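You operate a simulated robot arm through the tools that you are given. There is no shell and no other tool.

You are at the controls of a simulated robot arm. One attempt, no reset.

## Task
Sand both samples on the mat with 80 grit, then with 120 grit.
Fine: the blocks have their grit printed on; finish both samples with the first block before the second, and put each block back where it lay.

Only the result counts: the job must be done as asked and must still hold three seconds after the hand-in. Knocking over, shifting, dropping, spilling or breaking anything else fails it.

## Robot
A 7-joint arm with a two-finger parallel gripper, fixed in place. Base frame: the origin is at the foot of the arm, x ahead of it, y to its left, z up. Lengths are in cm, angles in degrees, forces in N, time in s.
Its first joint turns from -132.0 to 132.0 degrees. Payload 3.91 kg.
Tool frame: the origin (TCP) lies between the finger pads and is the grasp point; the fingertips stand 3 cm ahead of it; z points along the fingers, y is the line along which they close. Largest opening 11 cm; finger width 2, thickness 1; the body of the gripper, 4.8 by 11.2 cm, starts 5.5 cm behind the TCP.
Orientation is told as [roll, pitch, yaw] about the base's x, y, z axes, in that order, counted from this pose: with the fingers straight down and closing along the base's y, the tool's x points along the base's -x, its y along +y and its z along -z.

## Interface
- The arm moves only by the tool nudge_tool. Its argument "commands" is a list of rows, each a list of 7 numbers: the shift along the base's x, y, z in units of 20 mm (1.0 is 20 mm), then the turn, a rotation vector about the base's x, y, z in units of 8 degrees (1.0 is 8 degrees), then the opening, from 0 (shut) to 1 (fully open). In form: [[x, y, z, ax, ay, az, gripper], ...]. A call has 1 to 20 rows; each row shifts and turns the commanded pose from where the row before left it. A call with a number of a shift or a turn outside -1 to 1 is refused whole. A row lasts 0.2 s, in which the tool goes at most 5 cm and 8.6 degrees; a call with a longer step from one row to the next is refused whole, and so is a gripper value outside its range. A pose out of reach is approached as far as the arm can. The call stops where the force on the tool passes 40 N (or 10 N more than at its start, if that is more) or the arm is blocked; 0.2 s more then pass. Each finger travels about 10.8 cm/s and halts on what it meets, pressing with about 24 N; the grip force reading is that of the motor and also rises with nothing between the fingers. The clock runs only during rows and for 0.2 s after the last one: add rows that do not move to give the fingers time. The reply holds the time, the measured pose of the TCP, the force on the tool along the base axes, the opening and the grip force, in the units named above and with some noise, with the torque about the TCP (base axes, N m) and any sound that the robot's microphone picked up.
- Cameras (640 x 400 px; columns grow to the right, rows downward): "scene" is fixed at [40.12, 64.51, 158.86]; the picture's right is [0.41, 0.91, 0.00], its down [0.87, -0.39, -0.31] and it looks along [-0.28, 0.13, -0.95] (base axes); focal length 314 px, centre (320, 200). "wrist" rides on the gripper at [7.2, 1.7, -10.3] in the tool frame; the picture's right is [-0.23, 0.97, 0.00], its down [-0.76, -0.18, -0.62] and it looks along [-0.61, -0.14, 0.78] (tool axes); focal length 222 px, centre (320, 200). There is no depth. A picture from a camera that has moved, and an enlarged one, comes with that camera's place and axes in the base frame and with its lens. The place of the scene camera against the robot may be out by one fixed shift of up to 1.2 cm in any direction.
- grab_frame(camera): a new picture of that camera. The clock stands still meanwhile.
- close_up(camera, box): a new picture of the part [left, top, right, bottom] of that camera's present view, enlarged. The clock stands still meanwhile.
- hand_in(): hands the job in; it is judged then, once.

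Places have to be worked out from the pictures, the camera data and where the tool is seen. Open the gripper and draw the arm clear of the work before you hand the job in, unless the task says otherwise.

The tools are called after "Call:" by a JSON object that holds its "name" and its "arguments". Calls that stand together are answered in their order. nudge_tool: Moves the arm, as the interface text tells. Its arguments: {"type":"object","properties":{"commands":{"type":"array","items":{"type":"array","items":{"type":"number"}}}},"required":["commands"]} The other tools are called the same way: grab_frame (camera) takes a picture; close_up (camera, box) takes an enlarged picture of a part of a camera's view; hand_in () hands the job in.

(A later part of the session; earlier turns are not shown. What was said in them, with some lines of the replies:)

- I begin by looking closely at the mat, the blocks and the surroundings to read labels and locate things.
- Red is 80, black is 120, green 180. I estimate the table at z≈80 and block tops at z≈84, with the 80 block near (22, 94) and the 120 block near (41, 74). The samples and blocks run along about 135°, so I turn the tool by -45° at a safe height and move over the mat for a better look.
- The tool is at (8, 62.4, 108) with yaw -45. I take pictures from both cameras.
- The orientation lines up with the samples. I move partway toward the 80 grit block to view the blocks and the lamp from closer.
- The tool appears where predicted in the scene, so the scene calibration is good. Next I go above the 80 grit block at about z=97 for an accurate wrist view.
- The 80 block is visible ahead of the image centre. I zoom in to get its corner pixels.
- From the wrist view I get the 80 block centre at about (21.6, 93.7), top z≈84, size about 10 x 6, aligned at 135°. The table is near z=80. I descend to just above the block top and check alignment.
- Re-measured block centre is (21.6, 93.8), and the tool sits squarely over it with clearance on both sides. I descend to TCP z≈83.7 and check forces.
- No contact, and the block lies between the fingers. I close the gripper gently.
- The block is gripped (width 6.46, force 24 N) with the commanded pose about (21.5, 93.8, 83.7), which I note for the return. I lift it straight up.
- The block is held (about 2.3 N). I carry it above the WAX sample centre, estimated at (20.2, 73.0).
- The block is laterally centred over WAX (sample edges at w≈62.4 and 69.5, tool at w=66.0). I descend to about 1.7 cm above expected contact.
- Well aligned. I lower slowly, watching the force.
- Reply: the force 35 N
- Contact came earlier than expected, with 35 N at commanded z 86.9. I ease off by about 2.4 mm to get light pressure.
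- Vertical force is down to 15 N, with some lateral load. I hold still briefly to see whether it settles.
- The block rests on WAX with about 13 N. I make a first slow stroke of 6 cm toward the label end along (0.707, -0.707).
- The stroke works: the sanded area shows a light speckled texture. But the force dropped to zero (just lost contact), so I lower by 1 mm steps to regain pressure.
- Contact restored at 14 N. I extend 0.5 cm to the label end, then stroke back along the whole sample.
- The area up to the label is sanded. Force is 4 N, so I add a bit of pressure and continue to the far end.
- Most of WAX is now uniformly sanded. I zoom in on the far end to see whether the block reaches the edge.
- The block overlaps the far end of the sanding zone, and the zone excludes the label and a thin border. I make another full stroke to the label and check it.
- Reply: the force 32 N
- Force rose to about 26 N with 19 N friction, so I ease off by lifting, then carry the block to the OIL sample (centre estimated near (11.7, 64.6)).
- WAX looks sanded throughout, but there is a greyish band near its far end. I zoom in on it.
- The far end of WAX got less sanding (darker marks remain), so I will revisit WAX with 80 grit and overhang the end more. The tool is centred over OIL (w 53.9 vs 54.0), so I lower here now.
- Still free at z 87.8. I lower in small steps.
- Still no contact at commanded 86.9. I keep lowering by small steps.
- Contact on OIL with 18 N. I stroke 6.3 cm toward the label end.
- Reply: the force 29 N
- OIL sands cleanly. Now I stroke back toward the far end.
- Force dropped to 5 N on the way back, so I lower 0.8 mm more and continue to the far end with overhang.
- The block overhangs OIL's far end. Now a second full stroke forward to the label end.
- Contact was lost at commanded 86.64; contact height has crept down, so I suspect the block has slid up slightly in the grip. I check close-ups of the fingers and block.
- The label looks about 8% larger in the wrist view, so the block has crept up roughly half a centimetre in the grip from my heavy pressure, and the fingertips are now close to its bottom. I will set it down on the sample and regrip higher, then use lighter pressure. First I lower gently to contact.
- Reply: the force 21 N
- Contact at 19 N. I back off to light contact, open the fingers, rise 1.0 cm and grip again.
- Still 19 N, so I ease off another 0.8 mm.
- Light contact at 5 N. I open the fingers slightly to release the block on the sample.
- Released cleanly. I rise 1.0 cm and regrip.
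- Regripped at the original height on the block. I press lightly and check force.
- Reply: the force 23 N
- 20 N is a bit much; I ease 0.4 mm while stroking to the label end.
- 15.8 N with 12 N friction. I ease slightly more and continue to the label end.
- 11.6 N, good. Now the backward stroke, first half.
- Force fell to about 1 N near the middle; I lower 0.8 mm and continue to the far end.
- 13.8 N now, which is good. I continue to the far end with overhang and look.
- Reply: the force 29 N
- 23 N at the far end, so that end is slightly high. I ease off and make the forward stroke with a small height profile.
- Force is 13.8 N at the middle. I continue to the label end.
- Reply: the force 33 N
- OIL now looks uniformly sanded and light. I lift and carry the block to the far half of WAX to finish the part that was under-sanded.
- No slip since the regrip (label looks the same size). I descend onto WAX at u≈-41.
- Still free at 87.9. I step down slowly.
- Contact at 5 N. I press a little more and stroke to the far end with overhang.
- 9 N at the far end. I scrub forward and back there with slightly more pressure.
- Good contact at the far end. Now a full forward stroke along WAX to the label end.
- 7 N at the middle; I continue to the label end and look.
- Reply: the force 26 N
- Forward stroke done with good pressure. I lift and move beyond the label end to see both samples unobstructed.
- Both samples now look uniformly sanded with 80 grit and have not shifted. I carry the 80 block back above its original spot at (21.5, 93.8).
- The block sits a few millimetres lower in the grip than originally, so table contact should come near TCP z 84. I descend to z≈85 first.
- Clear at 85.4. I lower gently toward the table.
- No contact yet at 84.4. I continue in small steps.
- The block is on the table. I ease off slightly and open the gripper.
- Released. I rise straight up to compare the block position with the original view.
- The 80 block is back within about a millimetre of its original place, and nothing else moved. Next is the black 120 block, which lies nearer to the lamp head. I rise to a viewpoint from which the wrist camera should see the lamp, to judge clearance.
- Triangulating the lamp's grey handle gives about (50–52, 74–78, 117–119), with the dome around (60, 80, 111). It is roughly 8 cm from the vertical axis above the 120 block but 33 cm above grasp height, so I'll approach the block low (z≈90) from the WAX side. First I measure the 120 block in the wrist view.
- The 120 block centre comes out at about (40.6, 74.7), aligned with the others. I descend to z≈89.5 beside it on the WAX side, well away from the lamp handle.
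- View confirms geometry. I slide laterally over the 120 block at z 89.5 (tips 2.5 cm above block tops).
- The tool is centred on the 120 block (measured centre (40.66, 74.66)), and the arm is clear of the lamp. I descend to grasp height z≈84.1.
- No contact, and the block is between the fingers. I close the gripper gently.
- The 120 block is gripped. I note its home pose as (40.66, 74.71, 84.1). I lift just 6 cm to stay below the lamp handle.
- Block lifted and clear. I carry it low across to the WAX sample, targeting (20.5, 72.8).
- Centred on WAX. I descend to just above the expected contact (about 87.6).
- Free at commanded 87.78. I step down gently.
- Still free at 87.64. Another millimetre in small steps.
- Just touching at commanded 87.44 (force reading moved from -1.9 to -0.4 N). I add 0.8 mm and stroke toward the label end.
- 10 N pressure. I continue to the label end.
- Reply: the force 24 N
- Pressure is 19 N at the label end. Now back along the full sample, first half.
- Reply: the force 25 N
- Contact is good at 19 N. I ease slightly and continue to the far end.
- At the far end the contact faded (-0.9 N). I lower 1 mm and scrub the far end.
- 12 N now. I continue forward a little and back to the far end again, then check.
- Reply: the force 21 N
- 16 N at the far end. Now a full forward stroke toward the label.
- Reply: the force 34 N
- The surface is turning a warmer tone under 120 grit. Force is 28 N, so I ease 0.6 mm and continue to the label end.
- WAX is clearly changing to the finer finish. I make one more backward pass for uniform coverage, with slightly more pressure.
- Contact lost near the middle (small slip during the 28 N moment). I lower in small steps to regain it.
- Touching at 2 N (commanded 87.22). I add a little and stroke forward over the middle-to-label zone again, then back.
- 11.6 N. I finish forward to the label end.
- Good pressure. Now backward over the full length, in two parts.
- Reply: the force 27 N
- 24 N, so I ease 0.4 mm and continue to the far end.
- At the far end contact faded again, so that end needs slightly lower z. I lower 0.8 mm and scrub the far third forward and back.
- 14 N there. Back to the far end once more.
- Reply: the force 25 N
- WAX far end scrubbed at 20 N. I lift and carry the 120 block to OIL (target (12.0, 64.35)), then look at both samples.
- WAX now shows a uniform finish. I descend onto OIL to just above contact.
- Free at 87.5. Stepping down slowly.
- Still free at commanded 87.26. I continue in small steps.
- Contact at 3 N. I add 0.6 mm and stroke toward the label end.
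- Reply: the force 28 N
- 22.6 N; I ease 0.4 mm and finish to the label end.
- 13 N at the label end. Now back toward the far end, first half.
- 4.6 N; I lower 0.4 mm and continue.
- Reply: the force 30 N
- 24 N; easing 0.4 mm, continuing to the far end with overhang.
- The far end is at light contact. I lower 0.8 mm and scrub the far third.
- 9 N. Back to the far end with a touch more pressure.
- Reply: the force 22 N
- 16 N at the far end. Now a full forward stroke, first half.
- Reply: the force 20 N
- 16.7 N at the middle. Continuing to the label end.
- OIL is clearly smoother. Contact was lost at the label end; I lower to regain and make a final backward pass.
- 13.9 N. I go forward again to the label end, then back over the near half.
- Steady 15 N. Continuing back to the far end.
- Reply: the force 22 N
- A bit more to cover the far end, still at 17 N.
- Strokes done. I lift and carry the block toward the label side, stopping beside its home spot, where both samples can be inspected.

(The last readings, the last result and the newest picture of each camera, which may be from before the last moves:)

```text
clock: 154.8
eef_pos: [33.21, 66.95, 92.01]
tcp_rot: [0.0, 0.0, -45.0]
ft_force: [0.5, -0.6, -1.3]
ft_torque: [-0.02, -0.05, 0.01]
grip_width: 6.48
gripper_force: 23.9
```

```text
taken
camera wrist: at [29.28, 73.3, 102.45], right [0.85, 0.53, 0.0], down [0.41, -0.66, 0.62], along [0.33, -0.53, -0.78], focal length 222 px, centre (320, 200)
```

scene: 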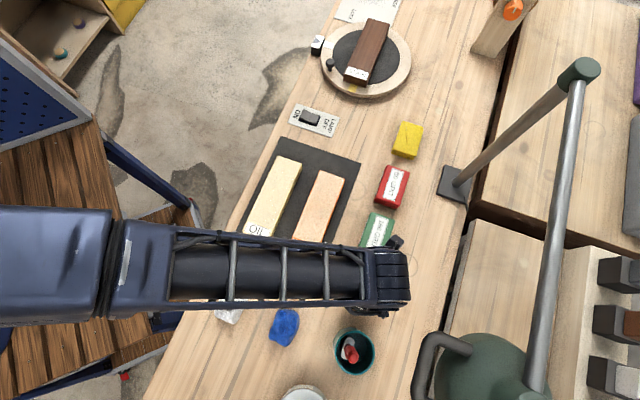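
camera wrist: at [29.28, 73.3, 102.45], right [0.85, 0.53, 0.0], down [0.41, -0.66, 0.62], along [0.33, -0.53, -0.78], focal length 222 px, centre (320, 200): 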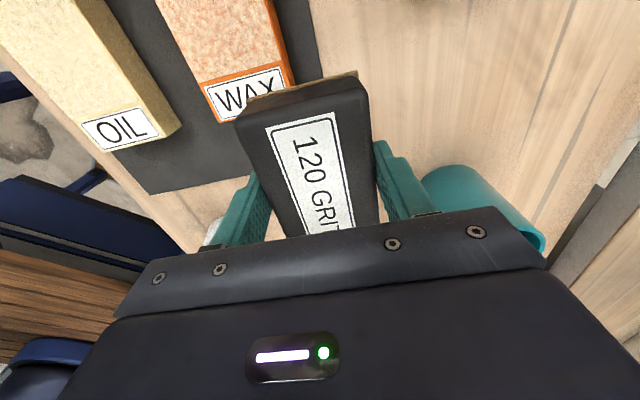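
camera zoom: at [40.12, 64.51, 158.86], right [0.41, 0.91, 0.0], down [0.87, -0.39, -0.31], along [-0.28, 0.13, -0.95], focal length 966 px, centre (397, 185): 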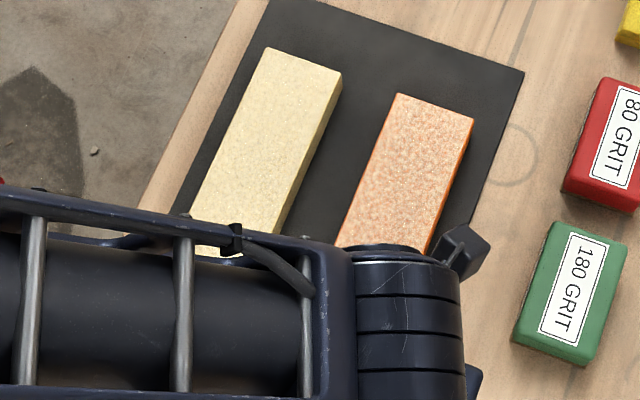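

Both samples look evenly finished. I zoom in to check the far ends and edges closely before returning the block.

Call:
{"name": "close_up", "arguments": {"camera": "scene", "box": [255, 150, 310, 220]}}

Call:
{"name": "close_up", "arguments": {"camera": "scene", "box": [300, 160, 355, 230]}}

Call:
{"name": "close_up", "arguments": {"camera": "wrist", "box": [0, 0, 320, 160]}}

```text
5.71 times, centred on (282, 185) of scene
camera zoom: at [40.12, 64.51, 158.86], right [0.41, 0.91, 0.0], down [0.87, -0.39, -0.31], along [-0.28, 0.13, -0.95], focal length 1794 px, centre (534, 286)
```

zoom: 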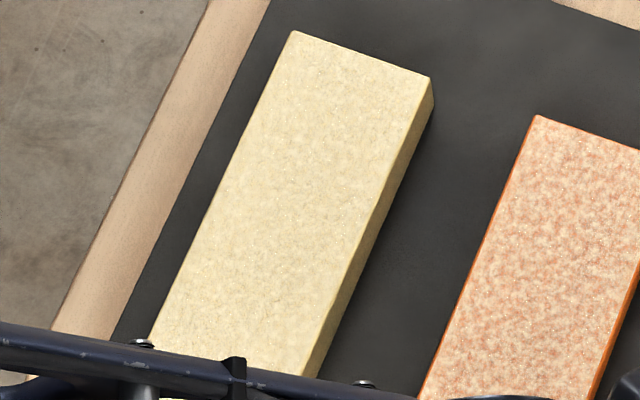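

```text
5.71 times, centred on (328, 195) of scene
camera zoom: at [40.12, 64.51, 158.86], right [0.41, 0.91, 0.0], down [0.87, -0.39, -0.31], along [-0.28, 0.13, -0.95], focal length 1794 px, centre (277, 229)
```

zoom: 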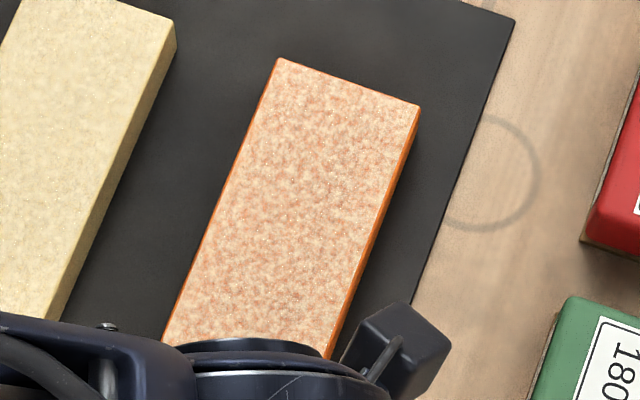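

```text
2.00 times, centred on (160, 80) of wrist
camera zoom: at [29.28, 73.3, 102.45], right [0.85, 0.53, 0.0], down [0.41, -0.66, 0.62], along [0.33, -0.53, -0.78], focal length 444 px, centre (640, 440)
```

zoom: 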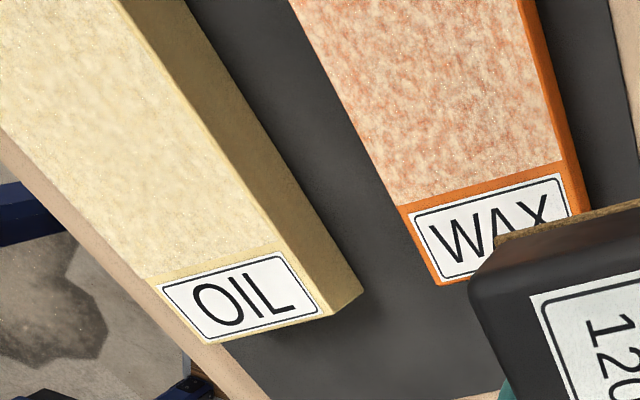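

OIL looks smooth; WAX is even but still somewhat blotchy. To be sure, I'll give WAX one more 120 pass and see if its look still changes. I move above its label end.

Call:
{"name": "nudge_tool", "arguments": {"commands": [[-0.835, 0.145, 0, 0, 0, 0, 0.4], [-0.835, 0.145, 0, 0, 0, 0, 0.4], [-0.835, 0.145, 0, 0, 0, 0, 0.4], [-0.835, 0.145, 0, 0, 0, 0, 0.4], [-0.835, 0.145, 0, 0, 0, 0, 0.4], [0, 0, -1, 0, 0, 0, 0.4], [0, 0, -0.9, 0, 0, 0, 0.4], [0, 0, -0.3, 0, 0, 0, 0.4], [0, 0, -0.1, 0, 0, 0, 0.4], [0, 0, 0, 0, 0, 0, 0.4]]}}

```text
clock: 157.0
eef_pos: [24.66, 68.42, 87.51]
tcp_rot: [0.0, 0.0, -45.0]
ft_force: [-0.1, -0.1, -1.9]
ft_torque: [-0.01, -0.02, 0.02]
grip_width: 6.45
gripper_force: 24.1
```

Free at commanded 87.32. I step down slowly.

Call:
{"name": "nudge_tool", "arguments": {"commands": [[0, 0, -0.05, 0, 0, 0, 0.4], [0, 0, -0.05, 0, 0, 0, 0.4], [0, 0, -0.04, 0, 0, 0, 0.4], [0, 0, -0.02, 0, 0, 0, 0.4], [0, 0, 0, 0, 0, 0, 0.4]]}}

```text
clock: 158.2
eef_pos: [24.87, 68.3, 87.27]
tcp_rot: [0.0, 0.0, -45.0]
ft_force: [0.7, 0.6, -1.7]
ft_torque: [0.0, -0.02, 0.0]
grip_width: 6.49
gripper_force: 24.3
```

Still free at 87.0. Two more small steps.

Call:
{"name": "nudge_tool", "arguments": {"commands": [[0, 0, -0.03, 0, 0, 0, 0.4], [0, 0, -0.03, 0, 0, 0, 0.4], [0, 0, 0, 0, 0, 0, 0.4]]}}

```text
clock: 159.0
eef_pos: [24.77, 68.42, 87.05]
tcp_rot: [-0.1, 0.1, -44.9]
ft_force: [1.1, -0.9, 0.7]
ft_torque: [0.0, 0.08, 0.05]
grip_width: 6.47
gripper_force: 24.1
```

Just touching (commanded 86.88). I add 0.8 mm and stroke back toward the far end.

Call:
{"name": "nudge_tool", "arguments": {"commands": [[-0.265, 0.265, -0.04, 0, 0, 0, 0.4], [-0.265, 0.265, 0, 0, 0, 0, 0.4], [-0.265, 0.265, 0, 0, 0, 0, 0.4], [-0.265, 0.265, 0, 0, 0, 0, 0.4], [-0.265, 0.265, 0, 0, 0, 0, 0.4], [-0.265, 0.265, 0, 0, 0, 0, 0.4]]}}

```text
clock: 160.4
eef_pos: [21.52, 71.62, 87.04]
tcp_rot: [0.0, 0.0, -45.0]
ft_force: [11.7, -11.1, 20.9]
ft_torque: [-0.19, -0.14, 0.15]
grip_width: 6.47
gripper_force: 24.2
```

21 N, slightly eased, and on to the far end.

Call:
{"name": "nudge_tool", "arguments": {"commands": [[-0.265, 0.265, 0.01, 0, 0, 0, 0.4], [-0.265, 0.265, 0, 0, 0, 0, 0.4], [-0.265, 0.265, 0, 0, 0, 0, 0.4], [-0.265, 0.265, 0, 0, 0, 0, 0.4], [-0.265, 0.265, 0, 0, 0, 0, 0.4], [-0.265, 0.265, 0, 0, 0, 0, 0.4], [-0.265, 0.265, 0, 0, 0, 0, 0.4]]}}

```text
clock: 162.0
eef_pos: [17.91, 75.3, 87.03]
tcp_rot: [0.0, 0.0, -45.0]
ft_force: [10.1, -10.6, 16.6]
ft_torque: [0.09, 0.0, 0.02]
grip_width: 6.47
gripper_force: 24.0
```

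16.6 N, steady. I complete the stroke to the far end.

Call:
{"name": "nudge_tool", "arguments": {"commands": [[-0.265, 0.265, -0.01, 0, 0, 0, 0.4], [-0.265, 0.265, 0, 0, 0, 0, 0.4], [-0.265, 0.265, 0, 0, 0, 0, 0.4], [-0.265, 0.265, 0, 0, 0, 0, 0.4], [-0.265, 0.265, 0, 0, 0, 0, 0.4], [-0.265, 0.265, 0, 0, 0, 0, 0.4]]}}

Call:
{"name": "close_up", "arguments": {"camera": "scene", "box": [280, 160, 360, 270]}}

```text
clock: 163.4
eef_pos: [14.79, 78.41, 87.06]
tcp_rot: [0.1, 0.0, -45.0]
ft_force: [7.9, -9.6, 15.5]
ft_torque: [-0.16, -0.19, 0.04]
grip_width: 6.45
gripper_force: 24.2
```

```text
3.64 times, centred on (320, 215) of scene
camera zoom: at [40.12, 64.51, 158.86], right [0.41, 0.91, 0.0], down [0.87, -0.39, -0.31], along [-0.28, 0.13, -0.95], focal length 1142 px, centre (320, 146)
```

zoom: 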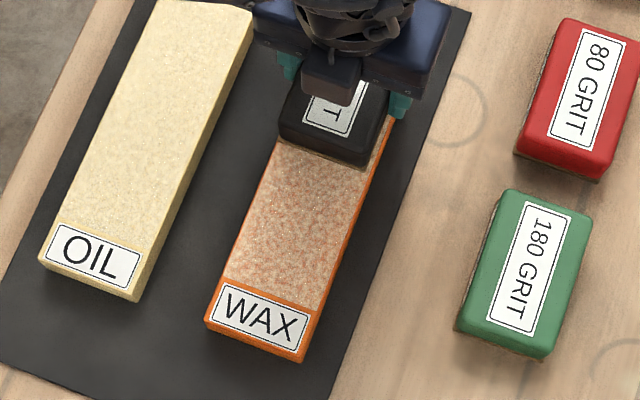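

A full pass with steady 15–20 N. One final forward stroke back toward the label, first half.

Call:
{"name": "nudge_tool", "arguments": {"commands": [[0.265, -0.265, 0, 0, 0, 0, 0.4], [0.265, -0.265, 0, 0, 0, 0, 0.4], [0.265, -0.265, 0, 0, 0, 0, 0.4], [0.265, -0.265, 0, 0, 0, 0, 0.4], [0.265, -0.265, 0, 0, 0, 0, 0.4], [0.265, -0.265, 0, 0, 0, 0, 0.4], [0.265, -0.265, 0, 0, 0, 0, 0.4], [0.265, -0.265, 0, 0, 0, 0, 0.4], [0.265, -0.265, 0, 0, 0, 0, 0.4]]}}

```text
clock: 165.4
eef_pos: [19.43, 73.63, 86.99]
tcp_rot: [0.0, 0.0, -45.1]
ft_force: [-10.7, 9.1, 21.0]
ft_torque: [0.0, 0.2, -0.07]
grip_width: 6.5
gripper_force: 24.3
```

Steady. I finish the stroke to the label end.

Call:
{"name": "nudge_tool", "arguments": {"commands": [[0.265, -0.265, 0.01, 0, 0, 0, 0.4], [0.265, -0.265, 0, 0, 0, 0, 0.4], [0.265, -0.265, 0, 0, 0, 0, 0.4], [0.265, -0.265, 0, 0, 0, 0, 0.4], [0.265, -0.265, 0, 0, 0, 0, 0.4], [0.265, -0.265, 0, 0, 0, 0, 0.4], [0.265, -0.265, 0, 0, 0, 0, 0.4], [0.265, -0.265, 0, 0, 0, 0, 0.4], [0.265, -0.265, 0, 0, 0, 0, 0.4], [0.265, -0.265, 0, 0, 0, 0, 0.4]]}}

Call:
{"name": "close_up", "arguments": {"camera": "wrist", "box": [200, 0, 440, 250]}}

```text
clock: 167.6
eef_pos: [24.82, 68.34, 86.83]
tcp_rot: [0.0, 0.0, -45.0]
ft_force: [-7.0, 8.3, 14.7]
ft_torque: [0.28, 0.21, -0.04]
grip_width: 6.47
gripper_force: 23.3
```

```text
1.60 times, centred on (320, 125) of wrist
camera zoom: at [20.82, 74.72, 97.43], right [0.85, 0.53, 0.0], down [0.41, -0.66, 0.62], along [0.33, -0.53, -0.78], focal length 355 px, centre (320, 320)
```

zoom: 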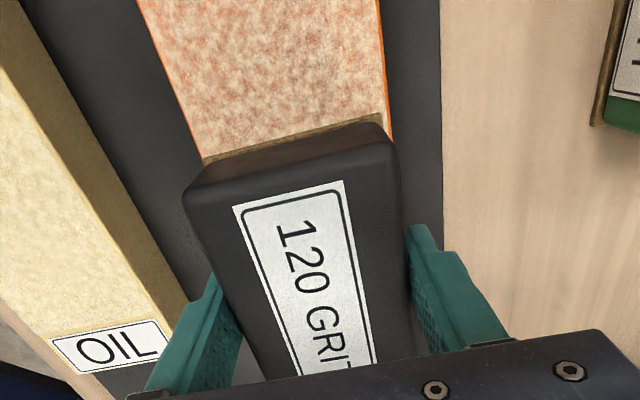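

WAX's look is unchanged by the extra pass, so it is finished. The block slid only vertically in the grip (about 0.6 cm, no sideways shift), so its home pose is (40.66, 74.71) with contact near z 83.5. I lift and carry it low to its home.

Call:
{"name": "nudge_tool", "arguments": {"commands": [[0, 0, 0.5, 0, 0, 0, 0.4], [0, 0, 0.7, 0, 0, 0, 0.4], [0, 0, 0.5, 0, 0, 0, 0.4], [0.8839, 0.3394, 0, 0, 0, 0, 0.4], [0.8839, 0.3394, 0, 0, 0, 0, 0.4], [0.8839, 0.3394, 0, 0, 0, 0, 0.4], [0.8839, 0.3394, 0, 0, 0, 0, 0.4], [0.8839, 0.3394, 0, 0, 0, 0, 0.4], [0.8839, 0.3394, 0, 0, 0, 0, 0.4], [0.8839, 0.3394, 0, 0, 0, 0, 0.4], [0.8839, 0.3394, 0, 0, 0, 0, 0.4], [0.8838, 0.3398, 0, 0, 0, 0, 0.4], [0, 0, 0, 0, 0, 0, 0.4]]}}

Call:
{"name": "grab_frame", "arguments": {"camera": "wrist"}}

Call:
{"name": "grab_frame", "arguments": {"camera": "scene"}}

```text
clock: 170.4
eef_pos: [40.62, 74.67, 90.2]
tcp_rot: [-0.1, 0.0, -44.9]
ft_force: [-0.5, -0.6, -1.0]
ft_torque: [-0.03, 0.02, -0.03]
grip_width: 6.48
gripper_force: 23.7
```

```text
taken
camera wrist: at [36.78, 80.96, 100.7], right [0.85, 0.53, 0.0], down [0.41, -0.66, 0.62], along [0.33, -0.53, -0.78], focal length 222 px, centre (320, 200)
```

wrist: 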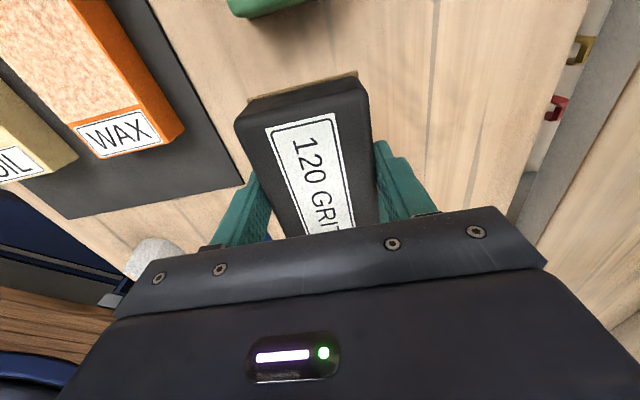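

```text
taken
```

scene: 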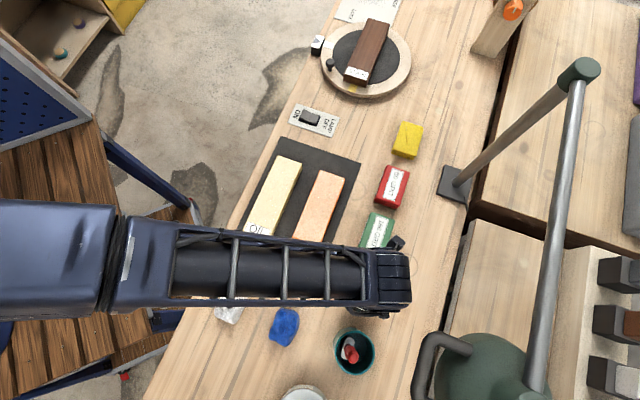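

The view matches the one at lift-off. I descend toward the table.

Call:
{"name": "nudge_tool", "arguments": {"commands": [[0, 0, -0.9, 0, 0, 0, 0.4], [0, 0, -0.9, 0, 0, 0, 0.4], [0, 0, -0.7, 0, 0, 0, 0.4], [0, 0, -0.4, 0, 0, 0, 0.4], [0, 0, -0.1, 0, 0, 0, 0.4], [0, 0, 0, 0, 0, 0, 0.4]]}}

```text
clock: 171.8
eef_pos: [40.72, 74.58, 84.4]
tcp_rot: [-0.1, 0.0, -45.0]
ft_force: [-0.1, -0.3, -1.0]
ft_torque: [-0.01, 0.02, 0.0]
grip_width: 6.44
gripper_force: 24.3
```

No contact yet at commanded 84.2. I lower in small steps.

Call:
{"name": "nudge_tool", "arguments": {"commands": [[0, 0, -0.1, 0, 0, 0, 0.4], [0, 0, -0.1, 0, 0, 0, 0.4], [0, 0, -0.05, 0, 0, 0, 0.4], [0, 0, 0, 0, 0, 0, 0.4]]}}

```text
clock: 172.8
eef_pos: [40.68, 74.58, 83.8]
tcp_rot: [0.1, 0.1, -45.0]
ft_force: [0.8, 0.3, -2.2]
ft_torque: [0.02, 0.01, 0.01]
grip_width: 6.51
gripper_force: 24.1
```

Still free at 83.7. I continue gently.

Call:
{"name": "nudge_tool", "arguments": {"commands": [[0, 0, -0.05, 0, 0, 0, 0.4], [0, 0, -0.04, 0, 0, 0, 0.4], [0, 0, -0.03, 0, 0, 0, 0.4], [0, 0, 0, 0, 0, 0, 0.4]]}}

```text
clock: 173.8
eef_pos: [40.76, 74.61, 83.46]
tcp_rot: [0.0, 0.0, -45.0]
ft_force: [0.4, -1.2, 0.0]
ft_torque: [-0.11, -0.1, -0.02]
grip_width: 6.46
gripper_force: 23.9
```

Just touching the table (force rose from -2.2 to 0). I add a hair more and open the gripper slowly.

Call:
{"name": "nudge_tool", "arguments": {"commands": [[0, 0, -0.02, 0, 0, 0, 0.4], [0, 0, 0, 0, 0, 0, 0.4], [0, 0, 0, 0, 0, 0, 0.55], [0, 0, 0, 0, 0, 0, 0.65], [0, 0, 0, 0, 0, 0, 0.8], [0, 0, 0, 0, 0, 0, 1], [0, 0, 0, 0, 0, 0, 1]]}}

Call:
{"name": "grab_frame", "arguments": {"camera": "wrist"}}

```text
clock: 175.4
eef_pos: [40.71, 74.6, 83.52]
tcp_rot: [0.0, 0.0, -45.0]
ft_force: [-0.1, -0.3, 0.0]
ft_torque: [-0.01, 0.0, 0.03]
grip_width: 10.99
gripper_force: 0.0
```

```text
taken
camera wrist: at [36.76, 80.88, 93.98], right [0.85, 0.53, 0.0], down [0.41, -0.66, 0.62], along [0.33, -0.53, -0.78], focal length 222 px, centre (320, 200)
```

wrist: 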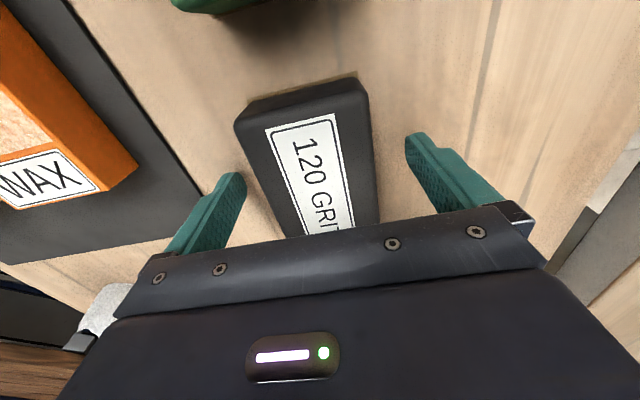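

Released on the table. I rise to z≈89.5 and retreat sideways toward the mat, away from the lamp, before going up.

Call:
{"name": "nudge_tool", "arguments": {"commands": [[0, 0, 0.5, 0, 0, 0, 1], [0, 0, 1, 0, 0, 0, 1], [0, 0, 1, 0, 0, 0, 1], [0, 0, 0.5, 0, 0, 0, 1], [-0.65, -0.65, 0, 0, 0, 0, 1], [-0.65, -0.65, 0, 0, 0, 0, 1], [-0.65, -0.65, 0, 0, 0, 0, 1], [-0.65, -0.65, 0, 0, 0, 0, 1], [-0.65, -0.65, 0, 0, 0, 0, 1], [-0.6, -0.6, 0, 0, 0, 0, 1], [-0.6, -0.6, 1, 0, 0, 0, 1], [-0.6, -0.6, 1, 0, 0, 0, 1], [-0.6, -0.6, 1, 0, 0, 0, 1], [-0.6, -0.6, 1, 0, 0, 0, 1], [-0.6, -0.6, 1, 0, 0, 0, 1], [-0.6, -0.6, 1, 0, 0, 0, 1]]}}

Call:
{"name": "grab_frame", "arguments": {"camera": "scene"}}

Call:
{"name": "close_up", "arguments": {"camera": "scene", "box": [340, 150, 420, 320]}}

```text
clock: 178.8
eef_pos: [25.79, 59.57, 101.4]
tcp_rot: [0.0, 0.0, -45.0]
ft_force: [0.3, -0.6, -0.3]
ft_torque: [-0.04, 0.02, 0.01]
grip_width: 10.96
gripper_force: 0.1
```

```text
taken
```

scene: 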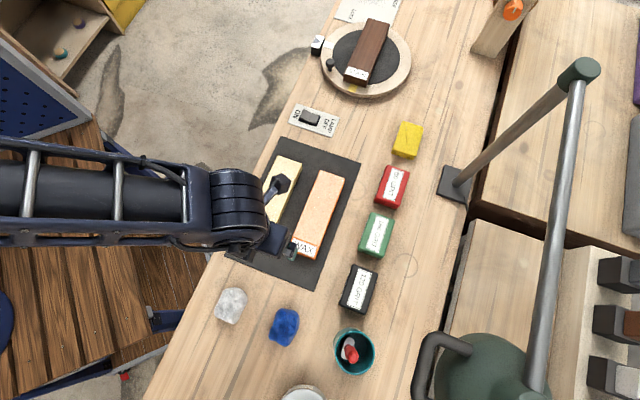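

```text
2.35 times, centred on (380, 235) of scene
camera zoom: at [40.12, 64.51, 158.86], right [0.41, 0.91, 0.0], down [0.87, -0.39, -0.31], along [-0.28, 0.13, -0.95], focal length 739 px, centre (179, 118)
```

zoom: 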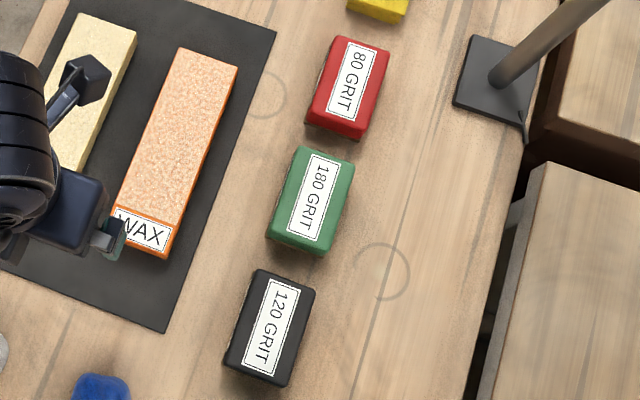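

The 120 block looks within 2–3 mm of its original place. I compare with the same close-up as before, and check the whole scene after moving the arm away.

Call:
{"name": "close_up", "arguments": {"camera": "scene", "box": [320, 240, 420, 320]}}

Call:
{"name": "nudge_tool", "arguments": {"commands": [[-0.9, -0.3, 0.5, 0, 0, 0, 1], [-0.9, -0.3, 0.5, 0, 0, 0, 1], [-0.9, -0.3, 0.5, 0, 0, 0, 1], [-0.9, -0.3, 0.5, 0, 0, 0, 1], [-0.9, -0.3, 0.5, 0, 0, 0, 1], [-0.9, -0.3, 0.5, 0, 0, 0, 1], [-0.9, -0.3, 0.3, 0, 0, 0, 1], [-0.9, -0.3, 0, 0, 0, 0, 1], [-0.9, -0.3, 0, 0, 0, 0, 1], [-0.9, -0.3, 0, 0, 0, 0, 1], [-0.9, -0.3, 0, 0, 0, 0, 1], [-0.9, -0.3, 0, 0, 0, 0, 1], [-0.9, 0, 0, 0, 0, 0, 1], [-0.9, 0, 0, 0, 0, 0, 1]]}}

Call:
{"name": "grab_frame", "arguments": {"camera": "scene"}}

Call:
{"name": "close_up", "arguments": {"camera": "scene", "box": [220, 120, 440, 300]}}

```text
5.00 times, centred on (370, 280) of scene
camera zoom: at [40.12, 64.51, 158.86], right [0.41, 0.91, 0.0], down [0.87, -0.39, -0.31], along [-0.28, 0.13, -0.95], focal length 1570 px, centre (70, -200)
```

zoom: 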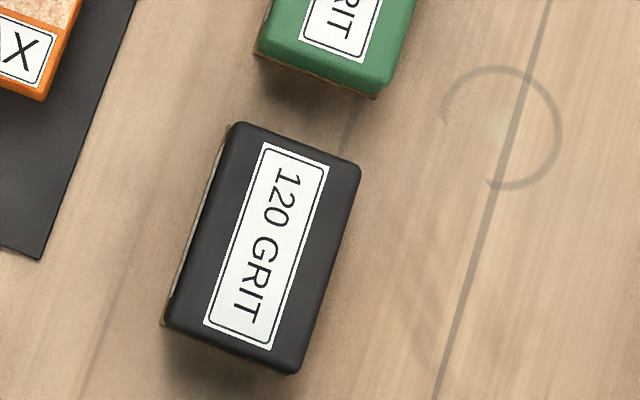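

```text
clock: 181.8
eef_pos: [0.55, 52.49, 107.96]
tcp_rot: [-0.1, 0.0, -45.0]
ft_force: [0.5, -0.1, 0.4]
ft_torque: [0.03, 0.03, 0.01]
grip_width: 10.97
gripper_force: 0.0
```

```text
taken
```

scene: 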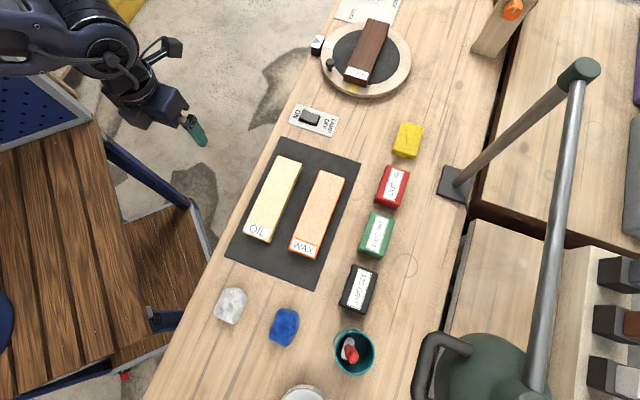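

```text
2.22 times, centred on (330, 210) of scene
camera zoom: at [40.12, 64.51, 158.86], right [0.41, 0.91, 0.0], down [0.87, -0.39, -0.31], along [-0.28, 0.13, -0.95], focal length 698 px, centre (298, 178)
```

zoom: 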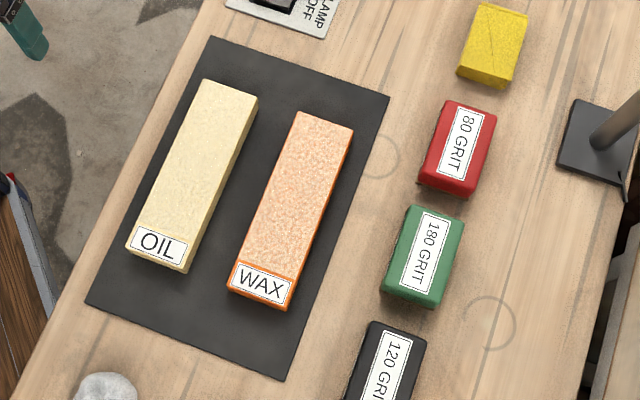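

Everything is in its place, including 120 within about 2 mm. OIL looks smooth while WAX is still somewhat speckled, so I compare close-ups of both.

Call:
{"name": "close_up", "arguments": {"camera": "scene", "box": [240, 150, 305, 200]}}

Call:
{"name": "close_up", "arguments": {"camera": "scene", "box": [240, 195, 305, 245]}}

Call:
{"name": "close_up", "arguments": {"camera": "scene", "box": [290, 165, 355, 215]}}

Call:
{"name": "close_up", "arguments": {"camera": "scene", "box": [280, 205, 345, 265]}}

```text
8.00 times, centred on (272, 175) of scene
camera zoom: at [40.12, 64.51, 158.86], right [0.41, 0.91, 0.0], down [0.87, -0.39, -0.31], along [-0.28, 0.13, -0.95], focal length 2512 px, centre (700, 400)
```

zoom: 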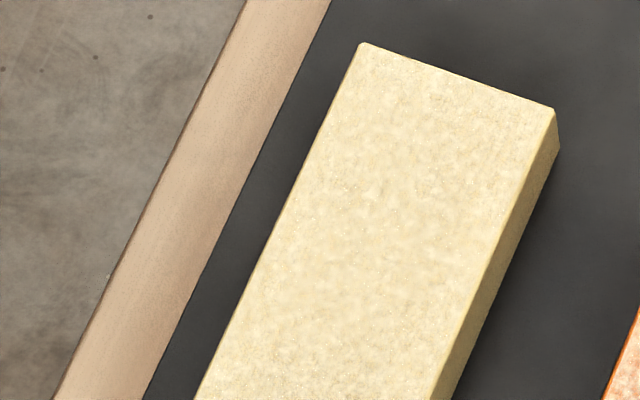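

```text
8.00 times, centred on (272, 220) of scene
camera zoom: at [40.12, 64.51, 158.86], right [0.41, 0.91, 0.0], down [0.87, -0.39, -0.31], along [-0.28, 0.13, -0.95], focal length 2512 px, centre (700, 40)
```

zoom: 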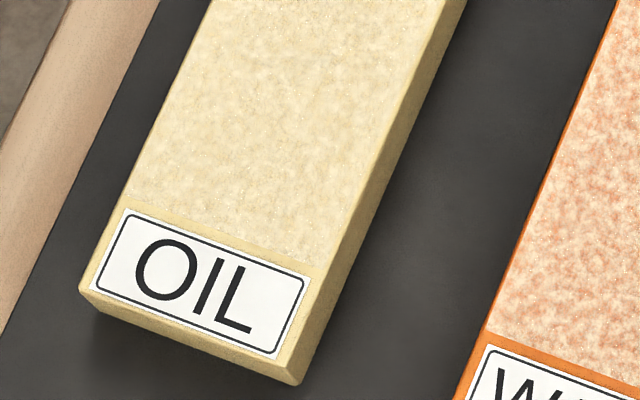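

```text
8.00 times, centred on (322, 190) of scene
camera zoom: at [40.12, 64.51, 158.86], right [0.41, 0.91, 0.0], down [0.87, -0.39, -0.31], along [-0.28, 0.13, -0.95], focal length 2512 px, centre (300, 280)
```

zoom: 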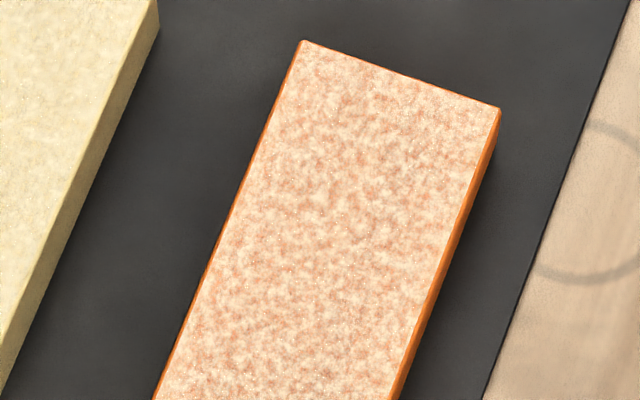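

```text
6.67 times, centred on (312, 235) of scene
camera zoom: at [40.12, 64.51, 158.86], right [0.41, 0.91, 0.0], down [0.87, -0.39, -0.31], along [-0.28, 0.13, -0.95], focal length 2093 px, centre (370, -33)
```

zoom: 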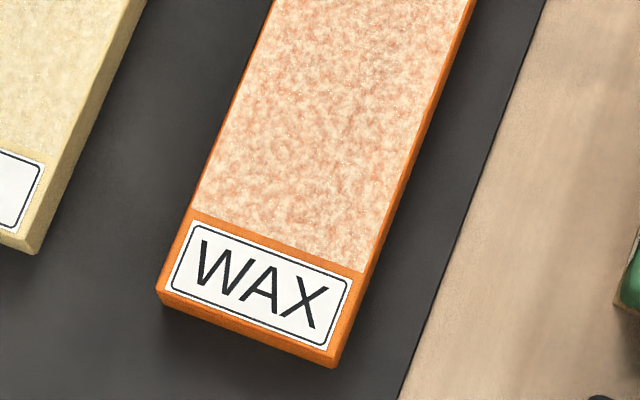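

Both samples are uniformly finished, and WAX's remaining speckle is just its colour contrast. Both blocks are back in place, nothing else has moved, the gripper is open and the arm is clear, so I hand the job in.

Call:
{"name": "hand_in", "arguments": {}}

```text
The job is handed in.
```

I sanded both samples on the mat, OIL and WAX, with the 80 grit block and then with the 120 grit block. Then I handed the job in; no verdict has come back.

- **Sanding:** I finished both samples with 80 grit before touching the 120 block. In the last pictures each sample has an even finish along its whole length. WAX still looks slightly speckled, and a last full back-and-forth with 120 grit did not change that, so I take it to be its colour.
- **Blocks:** both are back where they lay. The last pictures put the 80 block within about 1 mm of its old place and the 120 block within about 2–3 mm.
- **Grip slip:** both blocks crept upward in the gripper under pressure. The 80 block slid far enough that I set it down on OIL and gripped it again; the 120 block slid only about 0.6 cm. Neither block was dropped.
- **Everything else:** nothing else looks moved in the last picture. The gripper is open and the arm is clear of the bench.
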